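You operate a simulated robot arm through the tools that you are given. There is no shell and no other tool. Be economical: measure what you need, move in short steps, check, and stop when the job is done.

Carry out the task below with a simulated robot arm. There is one attempt and no reset: what you move stays moved.

TASK
Screw home the loose pins of the green and blue shackles, then clamp the green one in the vice.

The check looks at the end state, three seconds after you hand in, the way a careful person would. Anything else that was tipped, shoved, dropped, spilled or broken makes it a failure.

THE ROBOT
A 7-joint arm with a two-finger parallel gripper, fixed in place. Base frame: the origin is at the foot of the arm, x ahead of it, y to its left, z up; the work surface is at about z = 850. Lengths are in mm, angles in rad, forces in N, time in s.
With the tool pointing down near the work surface it reaches from about 240 to 680 mm from the base axis. Its first joint turns from -1.152 to 1.152 rad. Payload 2.4 kg.
Tool frame: the origin (TCP) lies between the finger pads and is the grasp point; the fingertips stand 30 mm ahead of it; z points along the fingers, y is the line along which they close. The gripper opens to 94 mm. The fingers are 28 mm wide and 10 mm thick; the gripper's body (50 by 96 mm) begins 55 mm behind the TCP.
Orientation is that of the tool frame in the base frame, as a unit quaternion [w, x, y, z]. With the fingers straight down and closing along the base's y, the tool's x points along the base's -x, its y along +y and its z along -z.

THE INTERFACE
- The arm moves only by the tool drive_tool. Its argument "series" is a list of rows, each a list of 3 entries, a list of its own where there are three numbers: the turn, a rotation vector about the tool's x, y, z in rad, then the shift along the tool's x, y, z in mm, then the finger opening in mm, from 0 to 94. In form: [[[wx, wy, wz], [x, y, z], jaw], ...]. A call has 1 to 12 rows; each row shifts and turns the commanded pose from where the row before left it, along the tool's axes as they then stand. A row lasts 0.2 s, in which the tool goes at most 50 mm and 0.15 rad; a call with a longer step from one row to the next is refused whole, and so is a gripper value outside its range. Where a pose cannot be reached the arm comes as near as it can. A force on the tool above 40 N (or 10 N above the force at the start of the call, whichever is more), or a blocked arm, ends the call early, and 0.2 s more pass. The fingers move at their own pace (about 153 mm/s each) and stop on an object; they squeeze with about 33 N. The grip force told is the motor's: it shows also when the fingers shut on nothing. Time passes only in rows, and 0.2 s behind the last, so rows that do not move let the fingers close. The reply holds the time, the measured pose of the TCP, the force on the tool along the base axes, the opening and the grip force, in the units named above and with some noise, with the torque about the TCP (base axes, N m) and any sound that the robot's microphone picked up, and new pictures: "views" is both (left out), scene, wrist or none.
- Cameras (640 x 400 px; columns grow to the right, rows downward): "scene" is fixed at [53.3, 494.8, 1440.7]; the picture's right is [-0.54, -0.84, 0.00], its down [-0.52, 0.33, -0.79] and it looks along [0.66, -0.42, -0.62] (base axes); focal length 334 px, centre (320, 200). "wrist" rides on the gripper at [76, 14, -103] in the tool frame; the picture's right is [-0.18, 0.98, 0.00], its down [-0.75, -0.14, -0.64] and it looks along [-0.63, -0.12, 0.77] (tool axes); focal length 243 px, centre (320, 200). There is no depth. A picture from a camera that has moved, and an enlarged one, comes with that camera's place and axes in the base frame and with its lens.
- enlarge(camera, box): a new picture of the part [left, top, right, bottom] of that camera's present view, enlarged. No time passes.
- job_done(): hands the job in; it is judged then, once.

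Go step by step. Nothing tells you positions but the pictures and the camera data: compare them with the known pose of the tool, close in by small moves and look again before you grip or let go. The budget is 120 turns and 200 pictures, counting those below and the enlarged ones. Unless the task says otherwise, let go and move clear before handing in, and close with one line.

The tools are called after "Emit:" as name(argument=value, ...) on one line, values as JSON. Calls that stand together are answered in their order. drive_tool: Moves the arm, as the interface text tells. Its arguments: {"type":"object","properties":{"series":{"type":"array","items":{"type":"array"}},"views":{"type":"string","enum":["both","scene","wrist","none"]}},"required":["series"]} The other tools are called the same way: enlarge (camera, box) takes an enlarged picture of a part of a camera's view; job_done () hands the job in.

At the start:

```text
clock: 0.0
tcp_pos: [371.3, 288.5, 1156.8]
orientation: [0.0, 0.0, 1.0, 0.0]
wrist_force: [0.0, 0.3, -0.4]
torque: [0.05, 0.01, 0.02]
gripper_width: 94.1
gripper_force: 0.1
```

scene: 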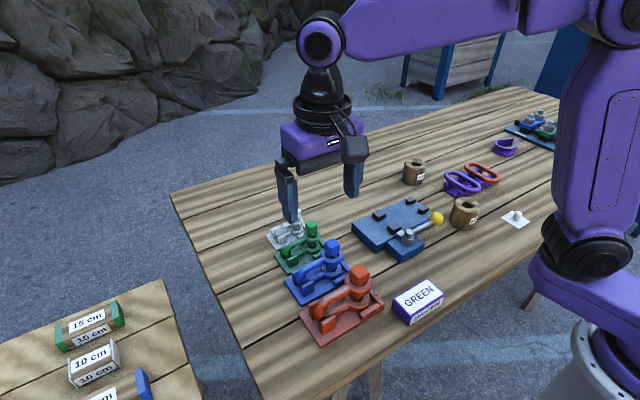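
wrist: 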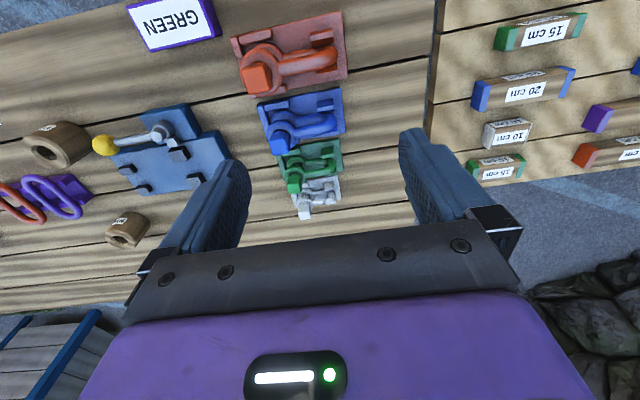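

I see four shackles on cradles in a row (red, blue, green, white/grey), a blue toggle vice with a yellow-knobbed lever, and a GREEN label. I'll look closer first.

Emit:
enlarge(camera="scene", box=[250, 200, 410, 350])

Emit:
enlarge(camera="scene", box=[340, 140, 540, 270])

Emit:
enlarge(camera="wrist", box=[220, 0, 370, 230])

Emit:
enlarge(camera="wrist", box=[0, 80, 240, 260])

Emit:
enlarge(camera="scene", box=[380, 260, 460, 330])

```text
2.67 times, centred on (330, 275) of scene
camera zoom: at [53.3, 494.8, 1440.7], right [-0.54, -0.84, 0.0], down [-0.52, 0.33, -0.79], along [0.66, -0.42, -0.62], focal length 890 px, centre (293, 0)
```

zoom: 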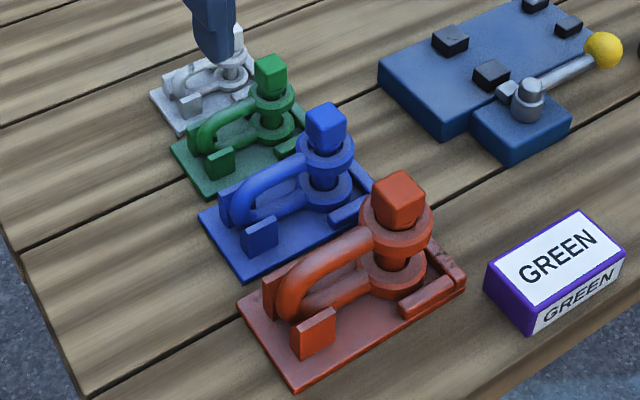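

```text
3.08 times, centred on (440, 205) of scene
camera zoom: at [53.3, 494.8, 1440.7], right [-0.54, -0.84, 0.0], down [-0.52, 0.33, -0.79], along [0.66, -0.42, -0.62], focal length 1027 px, centre (-49, 185)
```

zoom: 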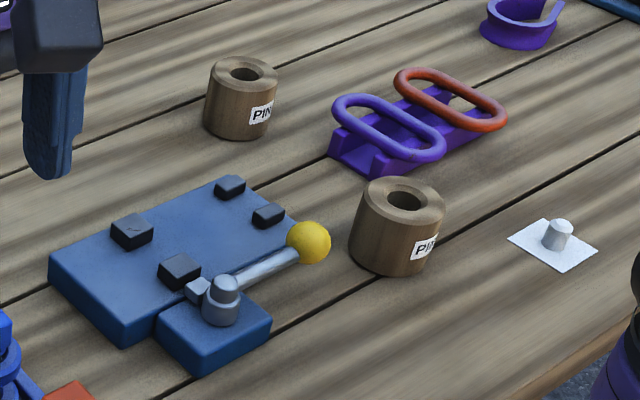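

```text
1.74 times, centred on (295, 115) of wrist
camera zoom: at [294.7, 302.0, 1259.5], right [0.18, 0.98, 0.0], down [0.75, -0.14, 0.64], along [0.63, -0.12, -0.77], focal length 422 px, centre (364, 348)
```

zoom: 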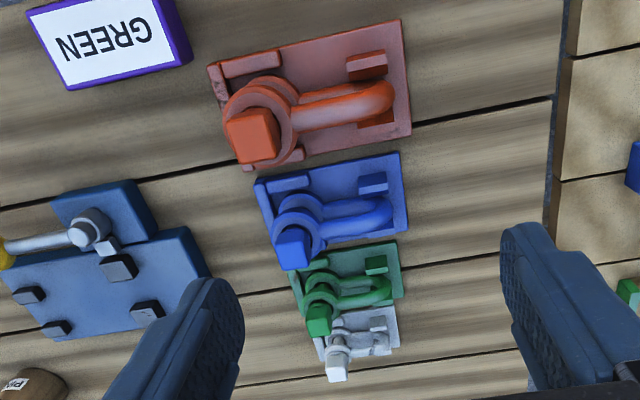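

```text
2.22 times, centred on (120, 170) of wrist
camera zoom: at [294.7, 302.0, 1259.5], right [0.18, 0.98, 0.0], down [0.75, -0.14, 0.64], along [0.63, -0.12, -0.77], focal length 539 px, centre (764, 267)
```

zoom: 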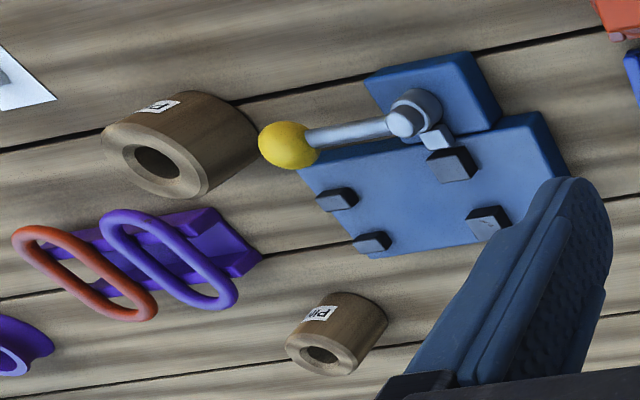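

```text
5.71 times, centred on (420, 295) of scene
camera zoom: at [53.3, 494.8, 1440.7], right [-0.54, -0.84, 0.0], down [-0.52, 0.33, -0.79], along [0.66, -0.42, -0.62], focal length 1907 px, centre (-251, -343)
```

zoom: 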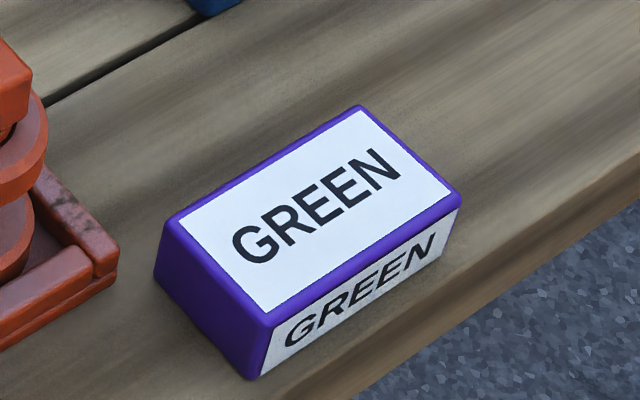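

All four shackles stand in trays with pins vertical. I'll move nearer with the wrist camera to measure the pins.

Emit:
drive_tool(series=[[[0, 0, 0], [-15, -15, 35], 94], [[0, 0, 0], [-15, -15, 35], 94], [[0, 0, 0], [-15, -15, 30], 94], [[0, 0, 0], [-14, -13, 7], 94], [[0, 0, 0], [0, 0, 0], 94]])

Emit:
enlarge(camera="scene", box=[480, 90, 600, 170])

```text
clock: 1.2
tcp_pos: [429.9, 227.6, 1047.6]
orientation: [0.0, 0.0, 1.0, 0.0]
wrist_force: [0.3, 0.3, 0.2]
torque: [0.01, -0.03, 0.04]
gripper_width: 93.9
gripper_force: 0.0
camera wrist: at [353.4, 240.9, 1150.9], right [0.18, 0.98, 0.0], down [0.75, -0.14, 0.64], along [0.63, -0.12, -0.77], focal length 243 px, centre (320, 200)
```

scene: 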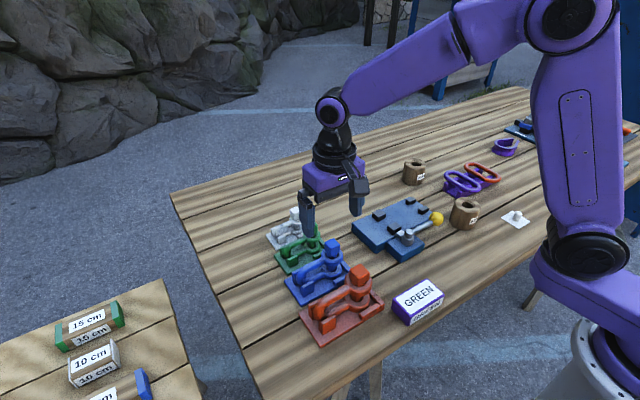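
wrist: 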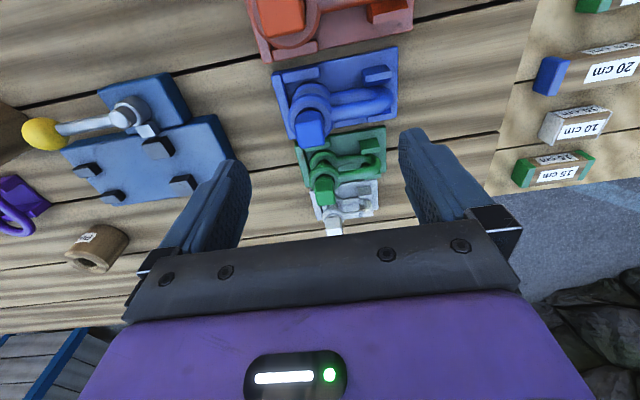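

```text
5.00 times, centred on (540, 130) of scene
camera zoom: at [53.3, 494.8, 1440.7], right [-0.54, -0.84, 0.0], down [-0.52, 0.33, -0.79], along [0.66, -0.42, -0.62], focal length 1669 px, centre (-780, 550)
```

zoom: 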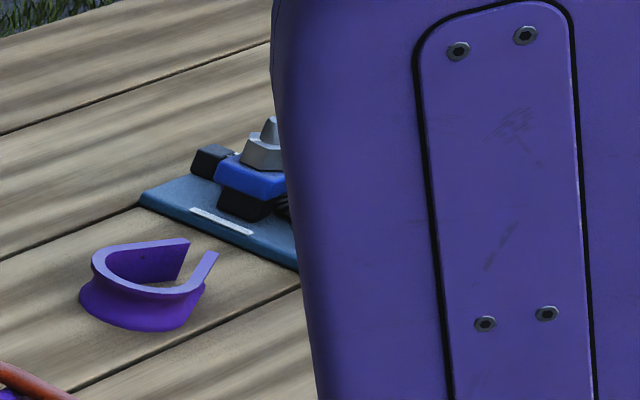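

Emit:
enlarge(camera="wrist", box=[260, 30, 420, 240])

Emit:
enlarge(camera="wrist", box=[50, 60, 250, 210])

```text
1.90 times, centred on (340, 135) of wrist
camera zoom: at [353.4, 240.9, 1150.9], right [0.18, 0.98, 0.0], down [0.75, -0.14, 0.64], along [0.63, -0.12, -0.77], focal length 462 px, centre (282, 324)
```

zoom: 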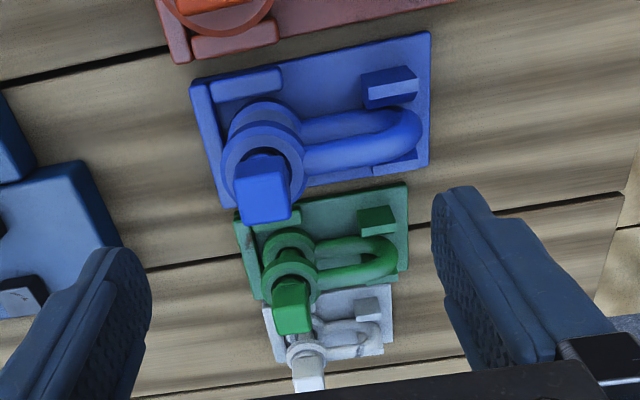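

```text
2.67 times, centred on (150, 135) of wrist
camera zoom: at [353.4, 240.9, 1150.9], right [0.18, 0.98, 0.0], down [0.75, -0.14, 0.64], along [0.63, -0.12, -0.77], focal length 647 px, centre (773, 373)
```

zoom: 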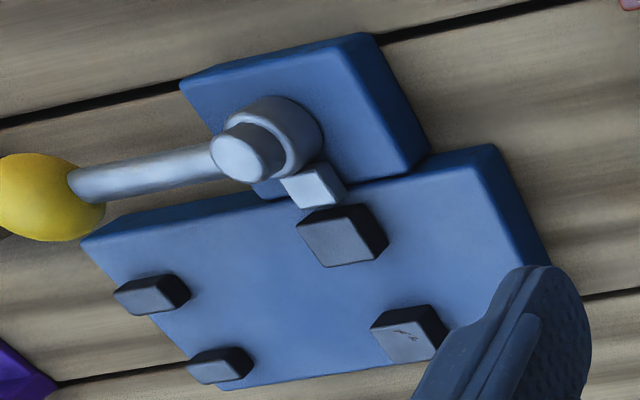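

Emit:
drive_tool(series=[[[0, 0, 0], [-14, -10, 19], 94], [[0, 0, 0], [-13, -10, 19], 94], [[0, 0, 0], [0, 0, 0], 94]], views="wrist")

Emit:
enlarge(camera="wrist", box=[240, 0, 430, 200])

Emit:
enlarge(camera="scene", box=[260, 200, 390, 350])

```text
clock: 2.0
tcp_pos: [456.9, 207.7, 1008.6]
orientation: [0.0, -0.001, 1.0, 0.0]
wrist_force: [-0.2, 0.2, -0.1]
torque: [-0.02, 0.01, 0.02]
gripper_width: 93.8
gripper_force: 0.2
camera wrist: at [380.8, 222.4, 1113.9], right [0.18, 0.98, 0.0], down [0.75, -0.14, 0.64], along [0.63, -0.12, -0.77], focal length 243 px, centre (320, 200)
```

wrist: 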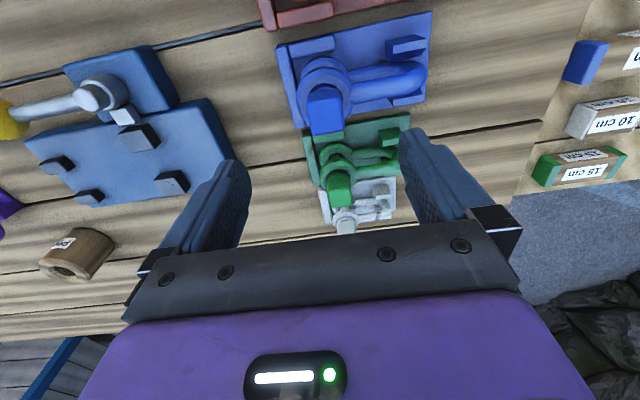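

```text
2.00 times, centred on (335, 100) of wrist
camera zoom: at [380.8, 222.4, 1113.9], right [0.18, 0.98, 0.0], down [0.75, -0.14, 0.64], along [0.63, -0.12, -0.77], focal length 485 px, centre (290, 400)
```

zoom: 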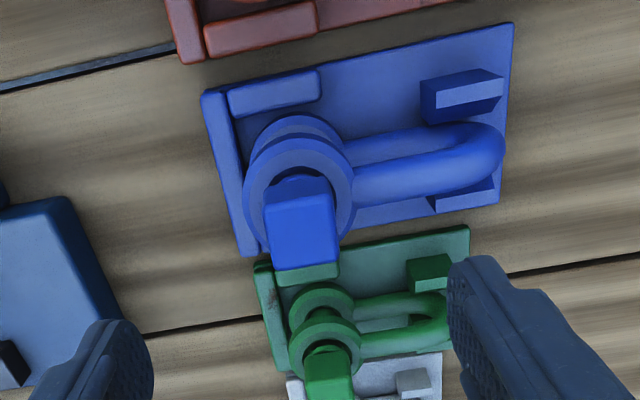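

```text
2.67 times, centred on (325, 275) of scene
camera zoom: at [53.3, 494.8, 1440.7], right [-0.54, -0.84, 0.0], down [-0.52, 0.33, -0.79], along [0.66, -0.42, -0.62], focal length 890 px, centre (307, 0)
```

zoom: 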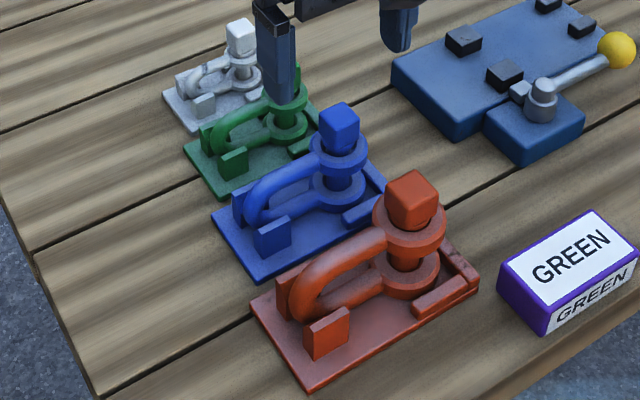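

Emit:
enlarge(camera="wrist", box=[285, 40, 375, 140])

Emit:
enlarge(camera="scene", box=[300, 230, 370, 300])

Emit:
enlarge(camera="wrist", box=[300, 120, 410, 240])

```text
4.00 times, centred on (330, 90) of wrist
camera zoom: at [380.8, 222.4, 1113.9], right [0.18, 0.98, 0.0], down [0.75, -0.14, 0.64], along [0.63, -0.12, -0.77], focal length 970 px, centre (280, 640)
```

zoom: 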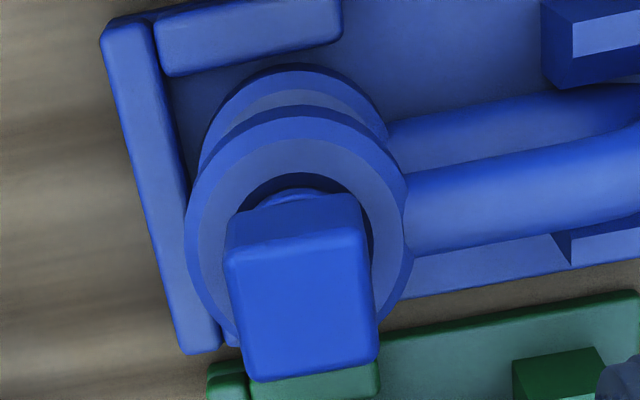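

```text
5.71 times, centred on (335, 265) of scene
camera zoom: at [53.3, 494.8, 1440.7], right [-0.54, -0.84, 0.0], down [-0.52, 0.33, -0.79], along [0.66, -0.42, -0.62], focal length 1907 px, centre (234, -171)
```

zoom: 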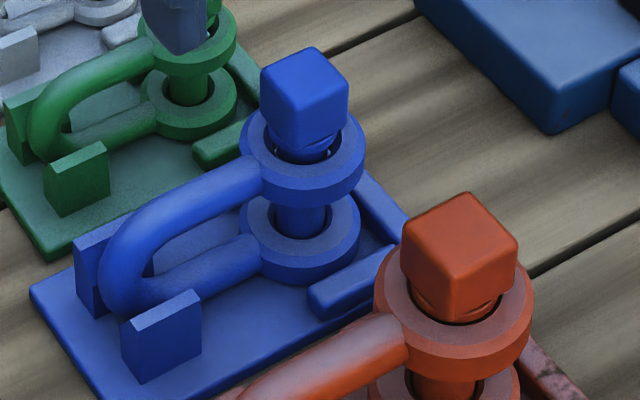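

```text
3.33 times, centred on (355, 180) of wrist
camera zoom: at [380.8, 222.4, 1113.9], right [0.18, 0.98, 0.0], down [0.75, -0.14, 0.64], along [0.63, -0.12, -0.77], focal length 809 px, centre (203, 267)
```

zoom: 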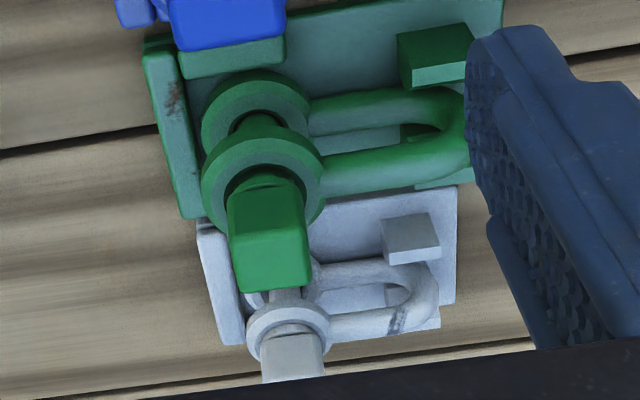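

Blue pin head is about 22 mm square at roughly (444, 214), top z≈948, flats aligned with the axes. I'll centre over it and pre-turn the wrist counter-clockwise to gain screwing range.

Emit:
drive_tool(series=[[[0, 0, 0], [12.9, 6.8, 8], 60], [[0, 0, -0.1427], [0, 0, 0], 60], [[0, 0, -0.1428], [0, 0, 0], 60], [[0, 0, -0.1428], [0, 0, 0], 60], [[0, 0, -0.1428], [0, 0, 0], 60], [[0, 0, -0.1428], [0, 0, 0], 60], [[0, 0, -0.1428], [0, 0, 0], 60], [[0, 0, -0.1428], [0, 0, 0], 60], [[0, 0, -0.1428], [0, 0, 0], 60], [[0, 0, -0.1428], [0, 0, 0], 60], [[0, 0, -0.1428], [0, 0, 0], 60], [[0, 0, -0.1428], [0, 0, 0], 60]])

Emit:
enlarge(camera="wrist", box=[240, 20, 400, 180])

```text
clock: 4.6
tcp_pos: [445.2, 216.2, 1004.4]
orientation: [0.0, 0.708, -0.706, 0.0]
wrist_force: [-0.3, -0.3, 1.0]
torque: [-0.02, -0.01, 0.0]
gripper_width: 59.8
gripper_force: 0.1
camera wrist: at [430.1, 140.4, 1106.3], right [-0.98, 0.18, 0.0], down [0.14, 0.75, 0.64], along [0.12, 0.63, -0.77], focal length 243 px, centre (320, 200)
```

scene: 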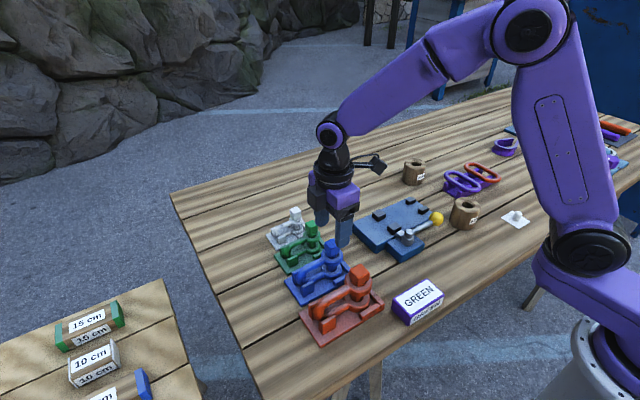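
wrist: 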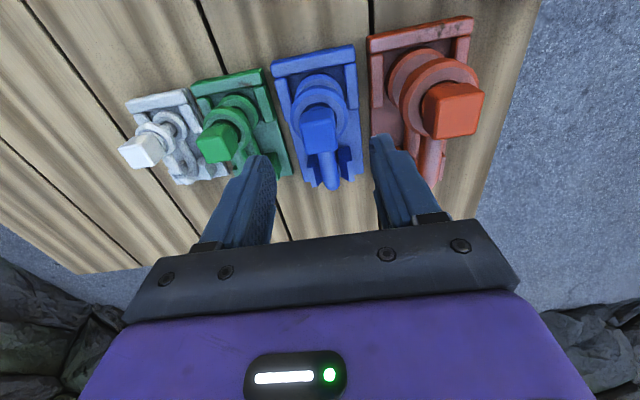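

```text
2.50 times, centred on (320, 100) of wrist
camera zoom: at [430.1, 140.4, 1106.3], right [-0.98, 0.18, 0.0], down [0.14, 0.75, 0.64], along [0.12, 0.63, -0.77], focal length 606 px, centre (320, 450)
```

zoom: 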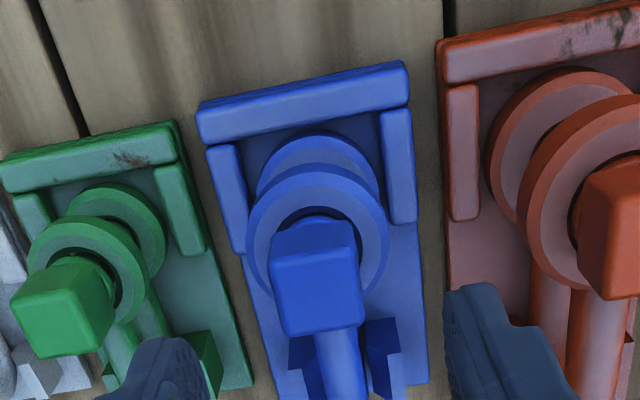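

Blue head is centred under the tool. Descend so the fingertips come about 15 mm below the top of the head, then close.

Emit:
drive_tool(series=[[[0, 0, 0], [0.8, 0, 20], 50], [[0, 0, 0], [0, 0, 20], 50], [[0, 0, 0], [0, 0, 0], 50]])

Emit:
enlarge(camera="scene", box=[290, 210, 380, 310])

Emit:
enlarge(camera="wrist", box=[240, 60, 400, 220])

```text
clock: 5.4
tcp_pos: [444.3, 215.9, 963.6]
orientation: [0.001, -0.707, 0.708, 0.0]
wrist_force: [0.1, 0.4, -0.4]
torque: [0.02, 0.0, -0.02]
gripper_width: 49.9
gripper_force: 0.0
camera wrist: at [430.1, 139.8, 1066.4], right [-0.98, 0.18, 0.0], down [0.14, 0.75, 0.64], along [0.12, 0.63, -0.77], focal length 243 px, centre (320, 200)
```

scene: 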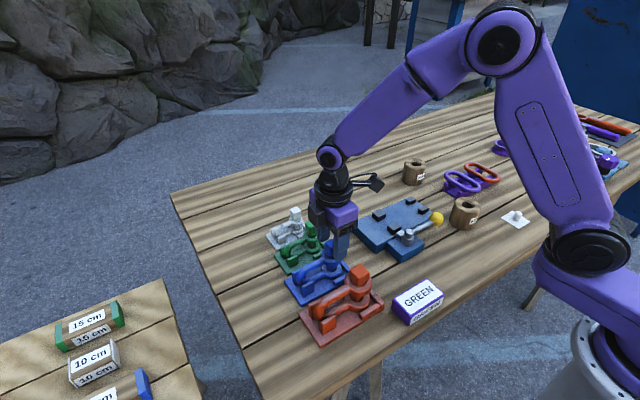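
wrist: 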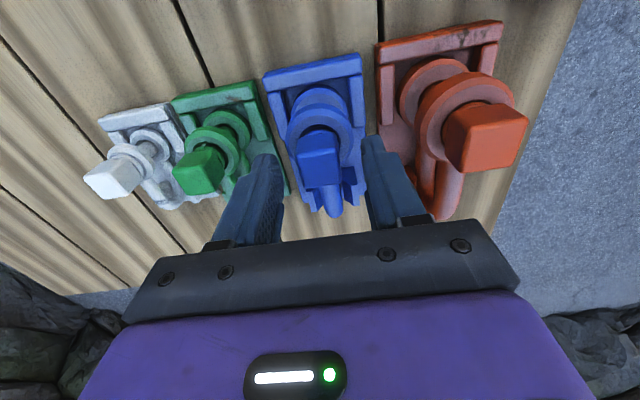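

```text
4.00 times, centred on (335, 260) of scene
camera zoom: at [53.3, 494.8, 1440.7], right [-0.54, -0.84, 0.0], down [-0.52, 0.33, -0.79], along [0.66, -0.42, -0.62], focal length 1335 px, centre (260, -40)
```

zoom: 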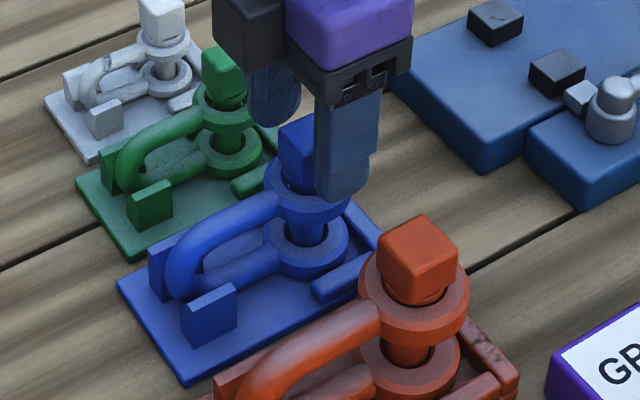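

```text
2.50 times, centred on (320, 140) of wrist
camera zoom: at [430.1, 139.8, 1066.4], right [-0.98, 0.18, 0.0], down [0.14, 0.75, 0.64], along [0.12, 0.63, -0.77], focal length 606 px, centre (320, 350)
```

zoom: 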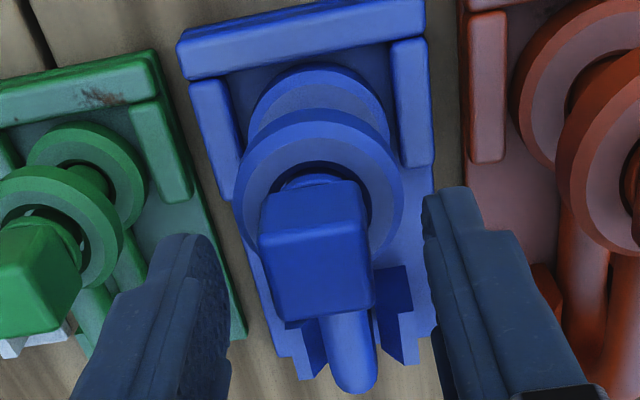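

Emit:
drive_tool(series=[[[0, 0, 0], [0, 0, 0], 30], [[0, 0, 0], [0, 0, 0], 15], [[0, 0, 0], [0, 0, 0], 15]])

Emit:
enlarge(camera="wrist", box=[240, 60, 400, 220])

Emit:
enlarge(camera="scene", box=[290, 210, 380, 310])

```text
clock: 6.2
tcp_pos: [443.8, 216.5, 963.5]
orientation: [0.0, 0.707, -0.707, 0.001]
wrist_force: [1.0, 0.3, -0.2]
torque: [-0.04, -0.05, 0.01]
gripper_width: 24.0
gripper_force: 33.2
camera wrist: at [430.2, 139.8, 1066.6], right [-0.98, 0.18, 0.0], down [0.14, 0.75, 0.64], along [0.12, 0.63, -0.77], focal length 243 px, centre (320, 200)
```

scene: 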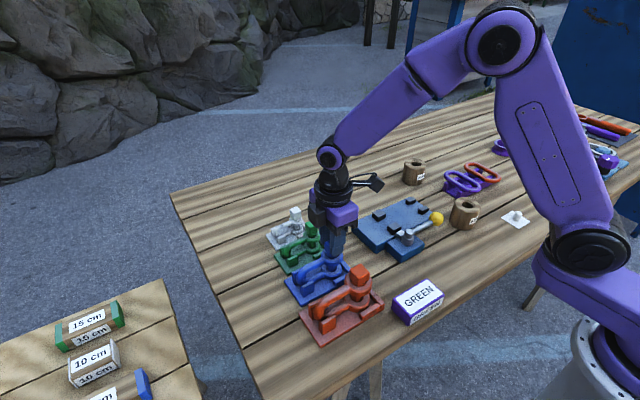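
wrist: 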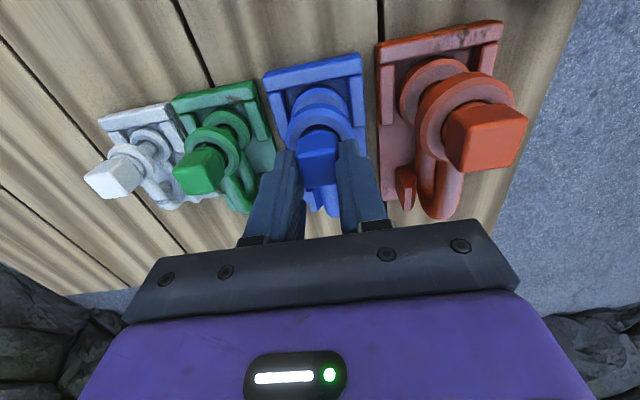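

```text
2.50 times, centred on (320, 140) of wrist
camera zoom: at [430.2, 139.8, 1066.6], right [-0.98, 0.18, 0.0], down [0.14, 0.75, 0.64], along [0.12, 0.63, -0.77], focal length 606 px, centre (320, 350)
```

zoom: 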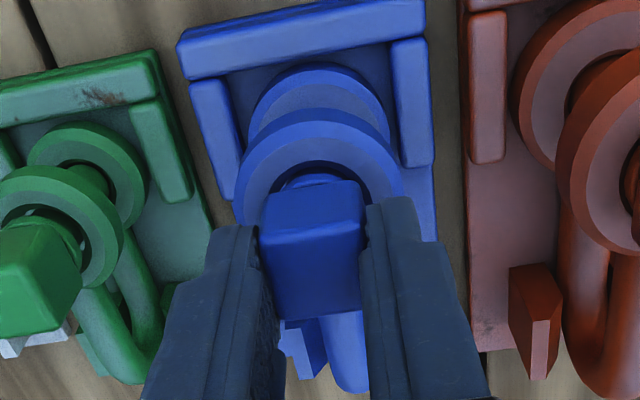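

```text
4.00 times, centred on (335, 260) of scene
camera zoom: at [53.3, 494.8, 1440.7], right [-0.54, -0.84, 0.0], down [-0.52, 0.33, -0.79], along [0.66, -0.42, -0.62], focal length 1335 px, centre (260, -40)
```

zoom: 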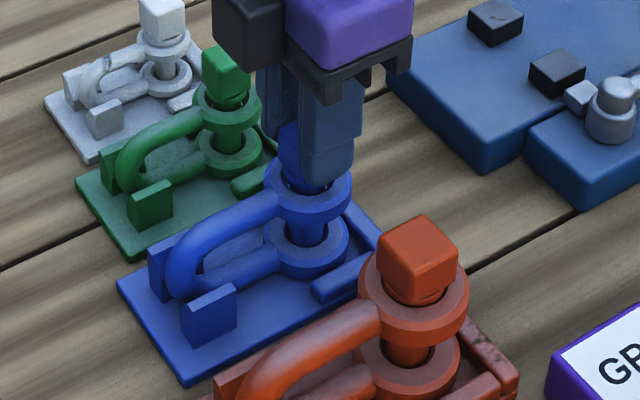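

Gripped well (24 mm). Turn clockwise and watch forces.

Emit:
drive_tool(series=[[[0, 0, 0.13], [0, 0, 0], 15], [[0, 0, 0.13], [0, 0, 0], 15], [[0, 0, 0.13], [0, 0, 0], 15], [[0, 0, 0.13], [0, 0, 0], 15], [[0, 0, 0.13], [0, 0, 0], 15], [[0, 0, 0.13], [0, 0, 0], 15]], views="wrist")

Emit:
enlarge(camera="wrist", box=[240, 60, 400, 220])

```text
clock: 7.6
tcp_pos: [443.7, 215.9, 963.5]
orientation: [0.0, -0.383, 0.924, 0.0]
wrist_force: [-0.7, 0.4, 0.6]
torque: [-0.05, 0.06, 0.02]
gripper_width: 24.1
gripper_force: 33.3
camera wrist: at [380.1, 171.7, 1066.2], right [-0.57, 0.82, 0.0], down [0.63, 0.43, 0.64], along [0.53, 0.36, -0.77], focal length 243 px, centre (320, 200)
```

wrist: 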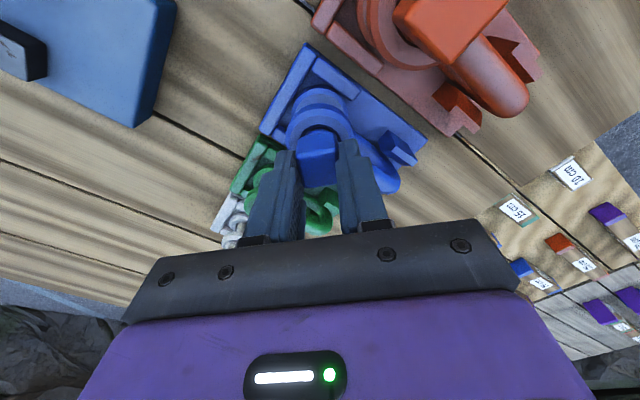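

```text
2.50 times, centred on (320, 140) of wrist
camera zoom: at [380.1, 171.7, 1066.2], right [-0.57, 0.82, 0.0], down [0.63, 0.43, 0.64], along [0.53, 0.36, -0.77], focal length 606 px, centre (320, 350)
```

zoom: 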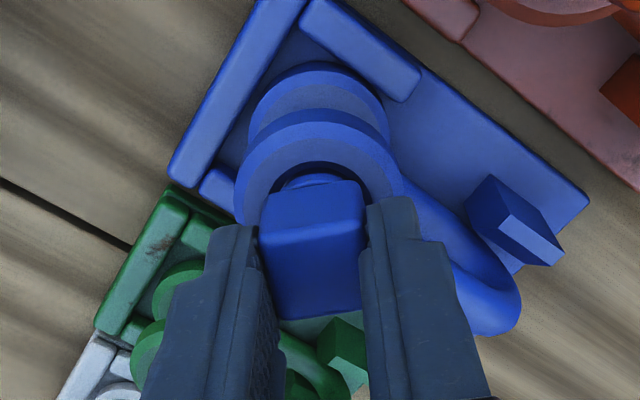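

Emit:
drive_tool(series=[[[0, 0, 0.15], [0, 0, 0], 15], [[0, 0, 0.15], [0, 0, 0], 15], [[0, 0, 0.15], [0, 0, 0], 15], [[0, 0, 0.15], [0, 0, 0], 15], [[0, 0, 0.15], [0, 0, 0], 15], [[0, 0, 0.15], [0, 0, 0], 15], [[0, 0, 0.15], [0, 0, 0], 15], [[0, 0, 0.15], [0, 0, 0], 15], [[0, 0, 0.15], [0, 0, 0], 15], [[0, 0, 0.15], [0, 0, 0], 15], [[0, 0, 0.15], [0, 0, 0], 15], [[0, 0, 0.15], [0, 0, 0], 15]], views="wrist")

Emit:
enlarge(camera="wrist", box=[240, 60, 400, 220])

```text
clock: 10.2
tcp_pos: [443.6, 215.6, 963.3]
orientation: [0.0, 0.486, 0.874, 0.0]
wrist_force: [-0.7, 0.2, -3.6]
torque: [-0.12, 0.02, 0.01]
gripper_width: 24.1
gripper_force: 33.1
camera wrist: at [415.8, 287.9, 1066.5], right [0.93, 0.37, 0.0], down [0.28, -0.71, 0.64], along [0.23, -0.6, -0.77], focal length 243 px, centre (320, 200)
```

wrist: 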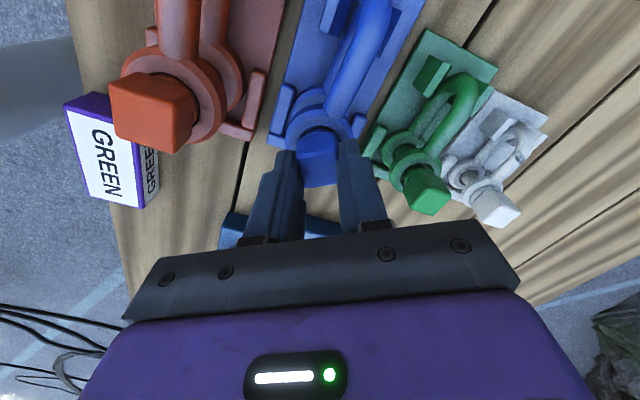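

```text
2.50 times, centred on (320, 140) of wrist
camera zoom: at [415.8, 287.9, 1066.5], right [0.93, 0.37, 0.0], down [0.28, -0.71, 0.64], along [0.23, -0.6, -0.77], focal length 606 px, centre (320, 350)
```

zoom: 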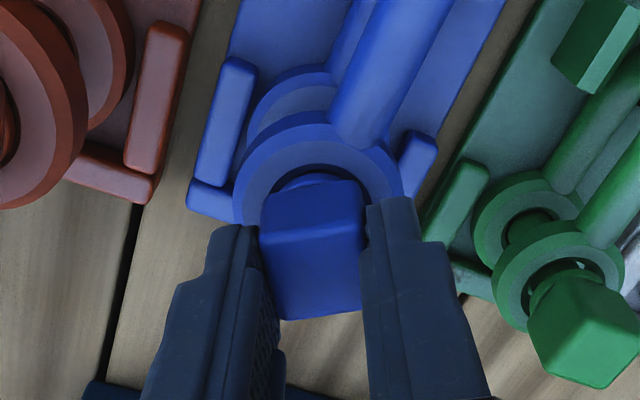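

Force z shows the thread starting to pull down. Continue turning with slight descent.

Emit:
drive_tool(series=[[[0, 0, 0.15], [0, 0, 0.4], 15], [[0, 0, 0.15], [0, 0, 0.1], 15], [[0, 0, 0.15], [0, 0, 0.1], 15], [[0, 0, 0.15], [0, 0, 0.1], 15], [[0, 0, 0.15], [0, 0, 0.1], 15], [[0, 0, 0.15], [0, 0, 0.1], 15], [[0, 0, 0.15], [0, 0, 0.1], 15], [[0, 0, 0.15], [0, 0, 0.1], 15]], views="wrist")

Emit:
enlarge(camera="wrist", box=[240, 60, 400, 220])

Emit:
enlarge(camera="scene", box=[290, 210, 380, 310])

```text
clock: 12.0
tcp_pos: [443.3, 217.1, 962.1]
orientation: [-0.001, 0.893, 0.45, -0.001]
wrist_force: [-10.6, 1.0, -0.5]
torque: [0.11, 0.83, 0.92]
gripper_width: 33.3
gripper_force: 33.4
camera wrist: at [500.6, 269.1, 1065.4], right [0.68, -0.73, 0.0], down [-0.56, -0.52, 0.64], along [-0.47, -0.44, -0.77], focal length 243 px, centre (320, 200)
```

wrist: 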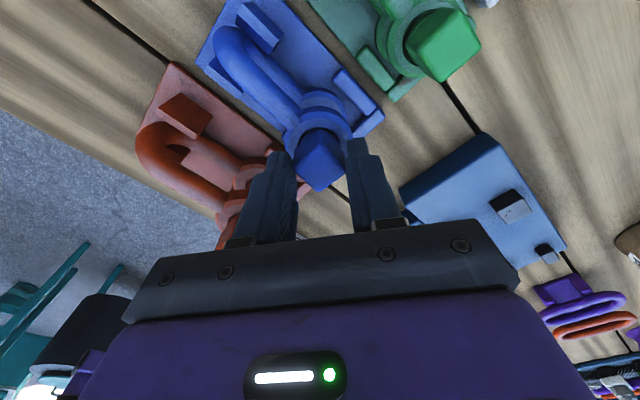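

```text
2.50 times, centred on (320, 140) of wrist
camera zoom: at [500.6, 269.1, 1065.4], right [0.68, -0.73, 0.0], down [-0.56, -0.52, 0.64], along [-0.47, -0.44, -0.77], focal length 606 px, centre (320, 350)
```

zoom: 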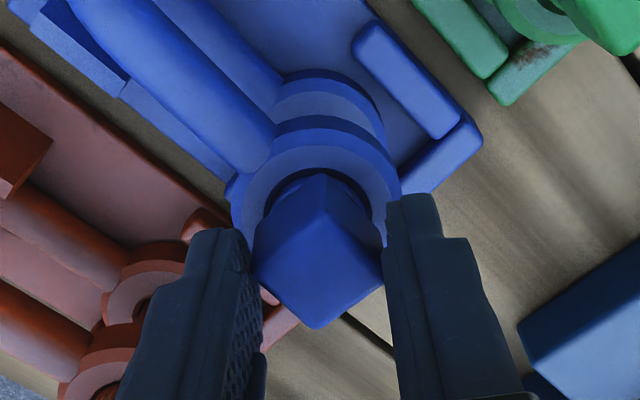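

```text
4.00 times, centred on (335, 260) of scene
camera zoom: at [53.0, 494.8, 1440.7], right [-0.54, -0.84, 0.0], down [-0.52, 0.33, -0.79], along [0.66, -0.42, -0.62], focal length 1335 px, centre (260, -40)
```

zoom: 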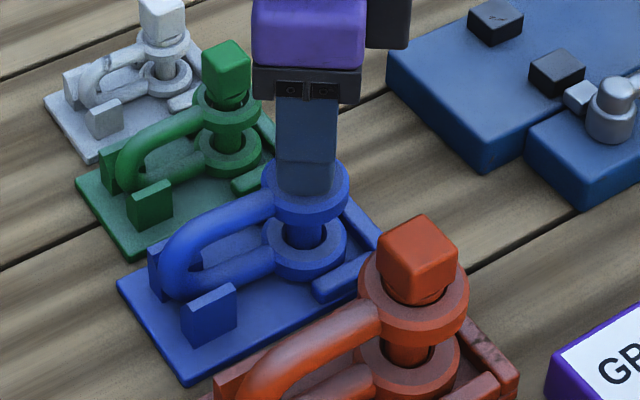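

The head resisted and the jaws slipped onto the diagonal, so it likely reached its stop. Open, lift and check against the red one.

Emit:
drive_tool(series=[[[0, 0, 0], [0, 0, 0], 60], [[0, 0, 0], [0, 0, 0], 60], [[0, 0, -0.1], [0, 0, -20], 60], [[0, 0, -0.1], [0, 0, -20], 60], [[0, 0, -0.15], [0, 0, -10], 60], [[0, 0, -0.15], [0, 0, 0], 60]])

Emit:
enlarge(camera="scene", box=[300, 230, 370, 300])

Emit:
enlarge(camera="wrist", box=[240, 20, 400, 180])

```text
clock: 13.4
tcp_pos: [445.5, 215.8, 1014.2]
orientation: [0.0, 0.753, 0.658, 0.0]
wrist_force: [0.0, 0.4, -0.5]
torque: [-0.02, 0.01, 0.03]
gripper_width: 60.0
gripper_force: 0.1
camera wrist: at [469.3, 288.6, 1116.2], right [0.95, -0.32, 0.0], down [-0.24, -0.73, 0.64], along [-0.2, -0.61, -0.77], focal length 243 px, centre (320, 200)
```

scene: 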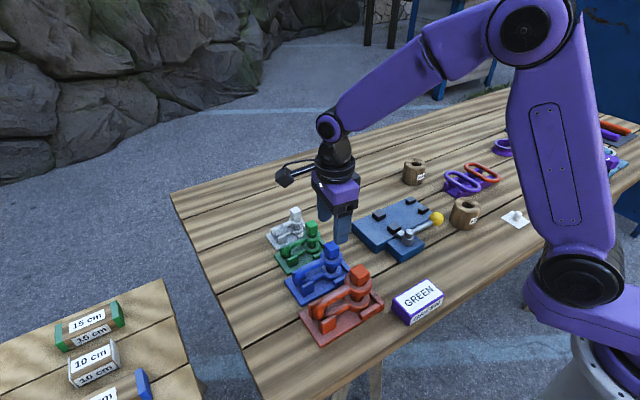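
wrist: 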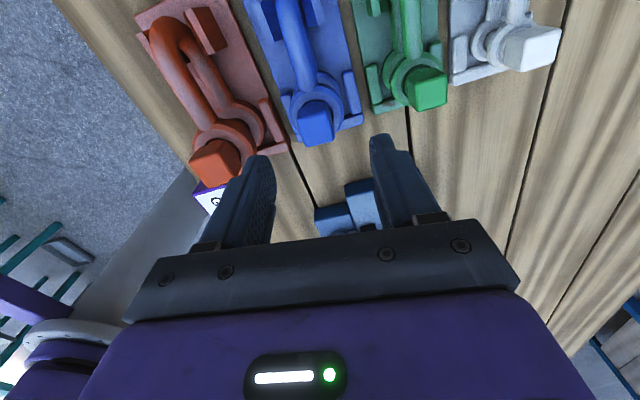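

```text
5.71 times, centred on (335, 265) of scene
camera zoom: at [53.3, 494.8, 1440.7], right [-0.54, -0.84, 0.0], down [-0.52, 0.33, -0.79], along [0.66, -0.42, -0.62], focal length 1907 px, centre (234, -171)
```

zoom: 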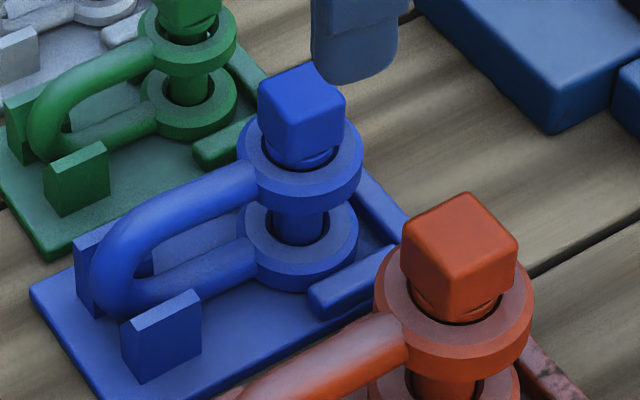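

```text
2.50 times, centred on (320, 100) of wrist
camera zoom: at [469.3, 288.6, 1116.2], right [0.95, -0.32, 0.0], down [-0.24, -0.73, 0.64], along [-0.2, -0.61, -0.77], focal length 606 px, centre (320, 450)
```

zoom: 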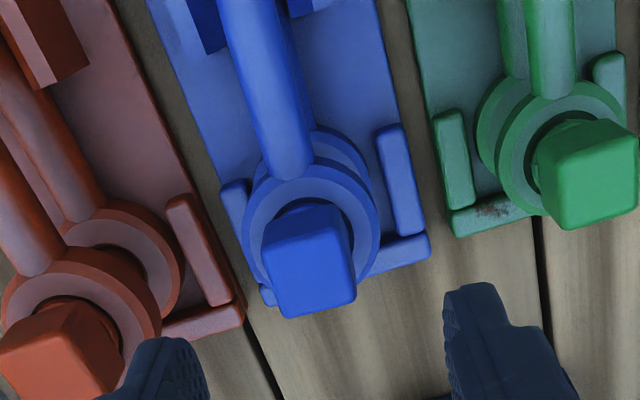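

Emit:
enlarge(camera="scene", box=[320, 236, 350, 270])

Emit:
enlarge(camera="scene", box=[340, 258, 380, 300])

Emit:
enlarge(camera="scene", box=[295, 215, 330, 255])

Emit:
enlarge(camera="scene", box=[260, 200, 320, 255])

```text
11.76 times, centred on (335, 253) of scene
camera zoom: at [53.3, 494.8, 1440.7], right [-0.54, -0.84, 0.0], down [-0.52, 0.33, -0.79], along [0.66, -0.42, -0.62], focal length 3926 px, centre (144, -424)
```

zoom: 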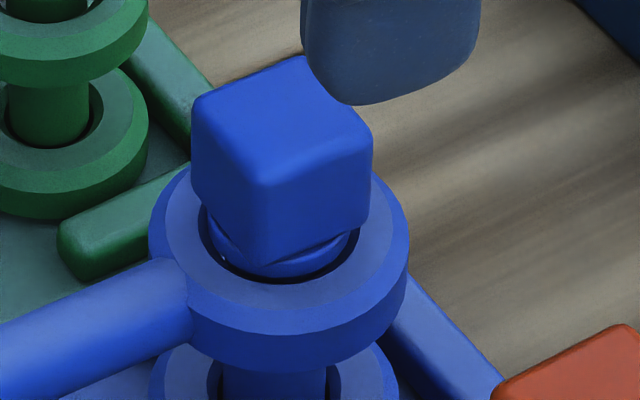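

```text
9.52 times, centred on (360, 279) of scene
camera zoom: at [53.3, 494.8, 1440.7], right [-0.54, -0.84, 0.0], down [-0.52, 0.33, -0.79], along [0.66, -0.42, -0.62], focal length 3179 px, centre (-61, -552)
```

zoom: 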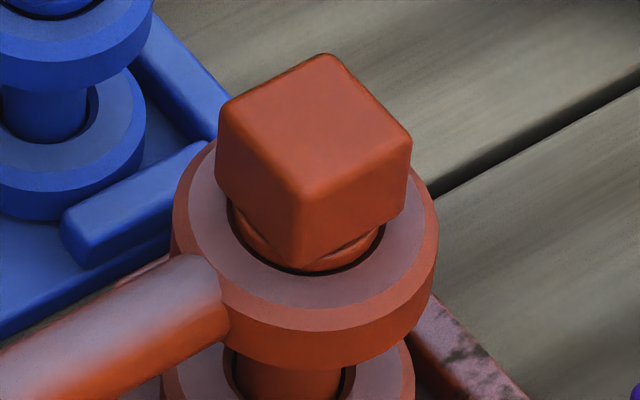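

```text
10.00 times, centred on (312, 235) of scene
camera zoom: at [53.3, 494.8, 1440.7], right [-0.54, -0.84, 0.0], down [-0.52, 0.33, -0.79], along [0.66, -0.42, -0.62], focal length 3338 px, centre (395, -150)
```

zoom: 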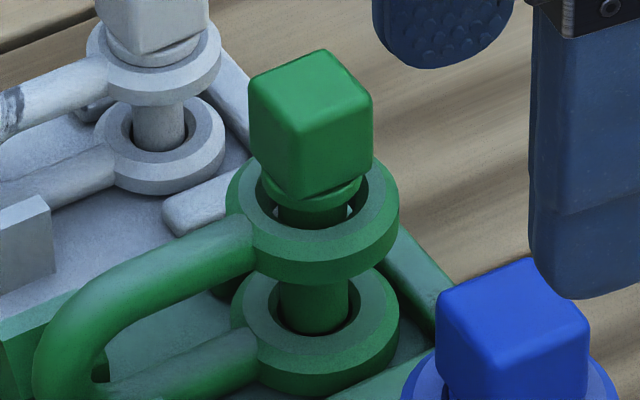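

```text
7.27 times, centred on (290, 228) of scene
camera zoom: at [53.3, 494.8, 1440.7], right [-0.54, -0.84, 0.0], down [-0.52, 0.33, -0.79], along [0.66, -0.42, -0.62], focal length 2427 px, centre (538, 0)
```

zoom: 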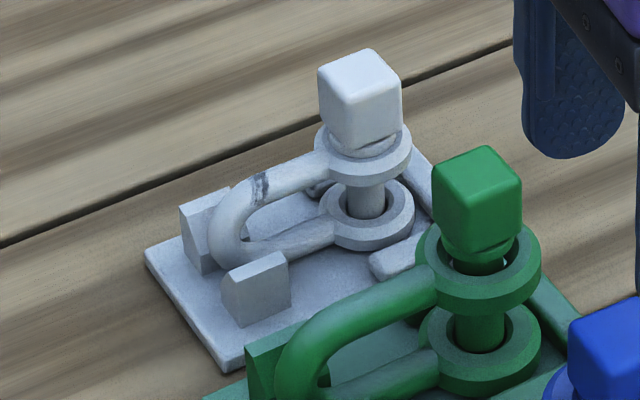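

Blue dropped about 8 mm and looks nearly like red now. I'll regrip lower and test with a bit more turn to confirm it's home.

Emit:
drive_tool(series=[[[0, 0, 0], [0, 0, 20], 50], [[0, 0, 0], [0, 0, 20], 50], [[0, 0, 0], [0, 0, 18], 50], [[0, 0, 0], [0, 0, 0], 30], [[0, 0, 0], [0, 0, 0], 15], [[0, 0, 0], [0, 0, 0], 15]], views="wrist")

Emit:
enlarge(camera="wrist", box=[240, 60, 400, 220])

```text
clock: 14.8
tcp_pos: [443.2, 218.0, 952.8]
orientation: [0.001, 0.753, 0.658, -0.001]
wrist_force: [-5.7, 0.1, -0.5]
torque: [0.05, 0.19, 0.46]
gripper_width: 25.1
gripper_force: 33.8
camera wrist: at [467.8, 290.5, 1056.1], right [0.95, -0.32, 0.0], down [-0.24, -0.73, 0.64], along [-0.2, -0.61, -0.77], focal length 243 px, centre (320, 200)
```

wrist: 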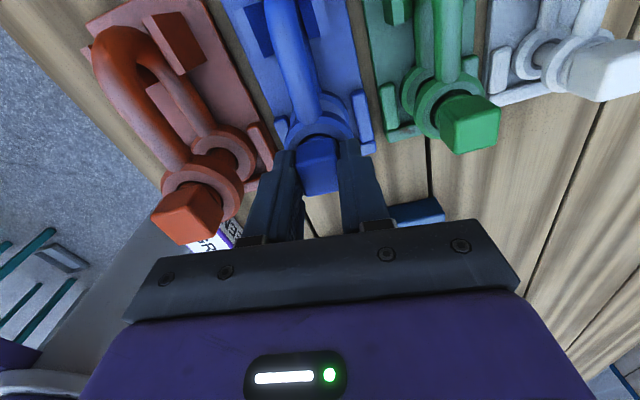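

```text
2.50 times, centred on (320, 140) of wrist
camera zoom: at [467.8, 290.5, 1056.1], right [0.95, -0.32, 0.0], down [-0.24, -0.73, 0.64], along [-0.2, -0.61, -0.77], focal length 606 px, centre (320, 350)
```

zoom: 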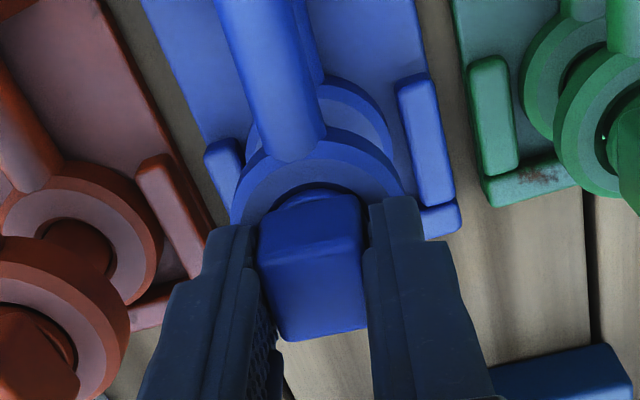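

Emit:
drive_tool(series=[[[0, 0, 0.07], [0, 0, 0], 15], [[0, 0, 0.07], [0, 0, 0], 15], [[0, 0, 0], [0, 0, 0], 15]], views="wrist")

Emit:
enlarge(camera="wrist", box=[240, 60, 400, 220])

```text
clock: 15.6
tcp_pos: [444.0, 216.2, 952.6]
orientation: [0.0, 0.798, 0.603, -0.003]
wrist_force: [-14.7, 0.6, 0.7]
torque: [-0.16, 0.88, 1.12]
gripper_width: 27.6
gripper_force: 32.9
camera wrist: at [477.4, 285.4, 1055.9], right [0.9, -0.45, 0.0], down [-0.34, -0.69, 0.64], along [-0.29, -0.58, -0.76], focal length 243 px, centre (320, 200)
```

wrist: 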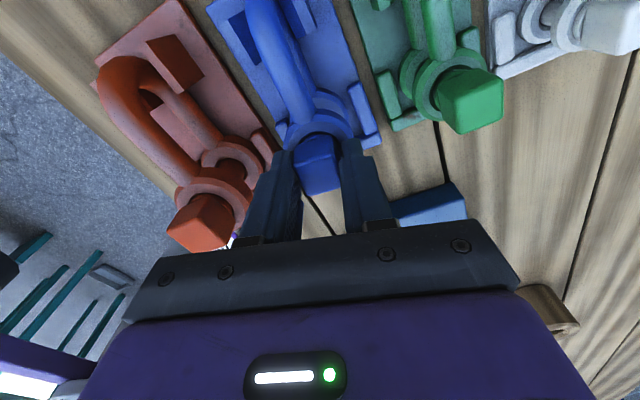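

```text
2.50 times, centred on (320, 140) of wrist
camera zoom: at [477.4, 285.4, 1055.9], right [0.9, -0.45, 0.0], down [-0.34, -0.69, 0.64], along [-0.29, -0.58, -0.76], focal length 606 px, centre (320, 350)
```

zoom: 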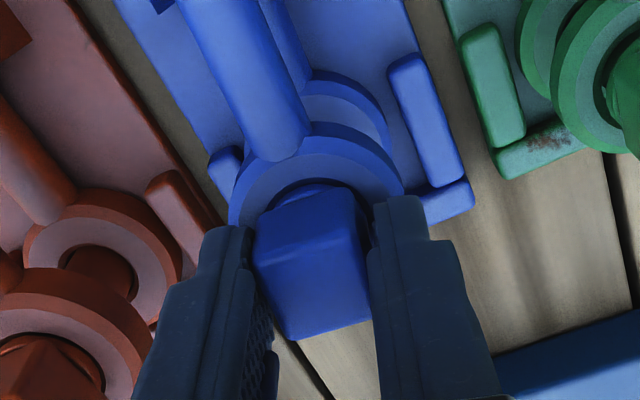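

Blue's head no longer turns at 1.1 N·m: it's home. Release, lift and unwind the wrist.

Emit:
drive_tool(series=[[[0, 0, -0.14], [0, 0, 0], 15], [[0, 0, 0], [0, 0, 0], 60], [[0, 0, 0], [0, 0, 0], 60], [[0, 0, 0], [0, 0, -30], 60], [[0, 0, 0], [0, 0, -30], 60], [[0, 0, -0.15], [0, 0, 0], 60], [[0, 0, -0.15], [0, 0, 0], 60], [[0, 0, -0.15], [0, 0, 0], 60], [[0, 0, -0.15], [0, 0, 0], 60], [[0, 0, -0.15], [0, 0, 0], 60], [[0, 0, -0.15], [0, 0, 0], 60], [[0, 0, -0.15], [0, 0, 0], 60]], views="none")

Emit:
drive_tool(series=[[[0, 0, -0.15], [0, 0, 0], 60], [[0, 0, -0.15], [0, 0, 0], 60], [[0, 0, -0.15], [0, 0, 0], 60], [[0, 0, -0.15], [0, 0, 0], 60], [[0, 0, -0.15], [0, 0, 0], 60], [[0, 0, -0.15], [0, 0, 0], 60], [[0, 0, -0.15], [0, 0, 0], 60], [[0, 0, -0.15], [0, 0, 0], 60], [[0, 0, -0.15], [0, 0, 0], 60], [[0, 0, -0.15], [0, 0, 0], 60], [[0, 0, -0.15], [0, 0, 0], 60], [[0, 0, -0.15], [0, 0, 0], 60]], views="none")

Emit:
drive_tool(series=[[[0, 0, -0.15], [0, 0, 0], 60], [[0, 0, -0.15], [0, 0, 0], 60], [[0, 0, -0.127], [0, 0, 0], 60], [[0, 0, 0], [0, -30, 0], 60], [[0, 0, 0], [0, -30, 0], 60], [[0, 0, 0], [0, -24, 0], 60], [[0, 0, 0], [0, 0, 0], 60]])

Emit:
enlarge(camera="scene", box=[270, 210, 380, 310])

Emit:
enlarge(camera="wrist", box=[260, 50, 380, 170])

```text
clock: 18.2
tcp_pos: [444.5, 216.3, 1014.3]
orientation: [0.0, 0.323, 0.946, -0.001]
wrist_force: [-0.7, 0.6, 0.4]
torque: [0.0, 0.01, 0.02]
gripper_width: 60.3
gripper_force: 0.0
```

```text
clock: 20.8
tcp_pos: [444.1, 215.8, 1015.2]
orientation: [0.0, -0.541, 0.841, 0.0]
wrist_force: [-0.1, 0.9, 0.1]
torque: [-0.01, 0.01, -0.01]
gripper_width: 60.0
gripper_force: 0.1
```

```text
clock: 22.4
tcp_pos: [528.7, 215.1, 1014.8]
orientation: [0.0, -0.706, 0.709, 0.0]
wrist_force: [0.5, -0.6, 0.4]
torque: [0.04, 0.02, 0.02]
gripper_width: 59.8
gripper_force: 0.0
camera wrist: at [514.3, 139.1, 1117.7], right [-0.98, 0.19, 0.0], down [0.14, 0.75, 0.64], along [0.12, 0.63, -0.77], focal length 243 px, centre (320, 200)
```

scene: 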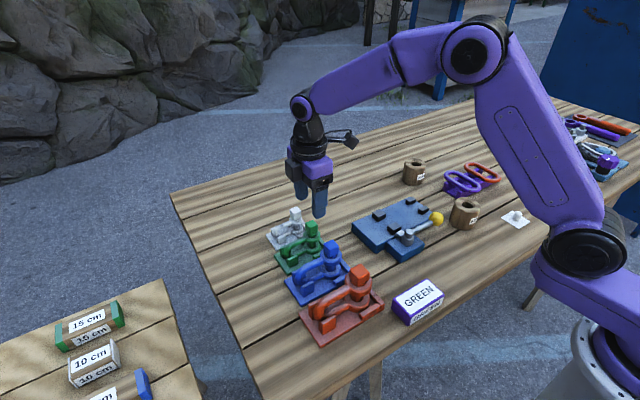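
wrist: 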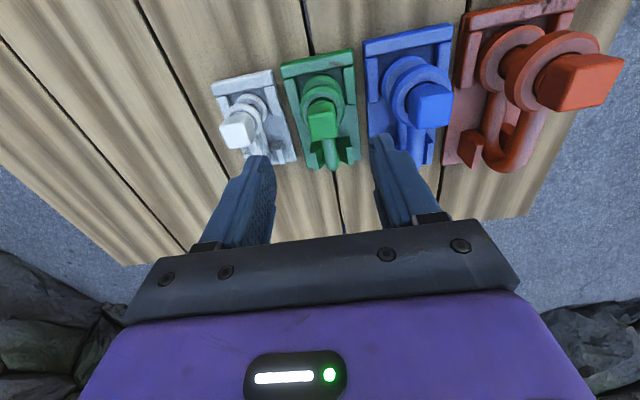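

```text
4.00 times, centred on (325, 260) of scene
camera zoom: at [53.3, 494.8, 1440.7], right [-0.54, -0.84, 0.0], down [-0.52, 0.33, -0.79], along [0.66, -0.42, -0.62], focal length 1335 px, centre (300, -40)
```

zoom: 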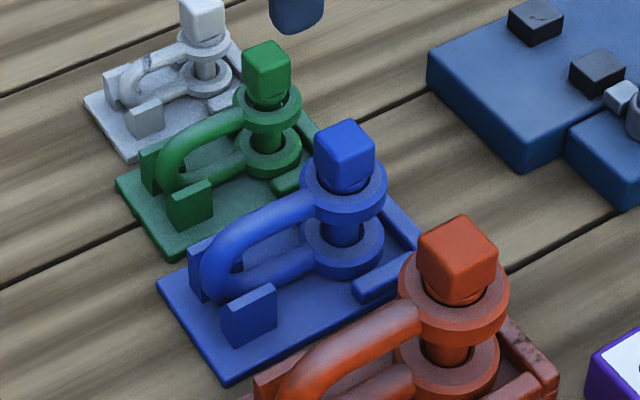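

```text
3.33 times, centred on (320, 110) of wrist
camera zoom: at [514.3, 139.1, 1117.7], right [-0.98, 0.19, 0.0], down [0.14, 0.75, 0.64], along [0.12, 0.63, -0.77], focal length 809 px, centre (320, 500)
```

zoom: 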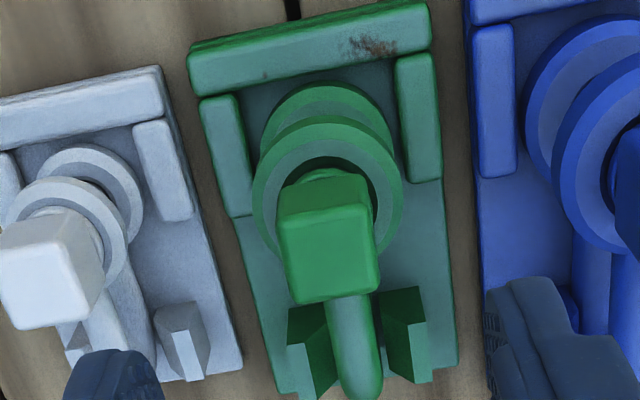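

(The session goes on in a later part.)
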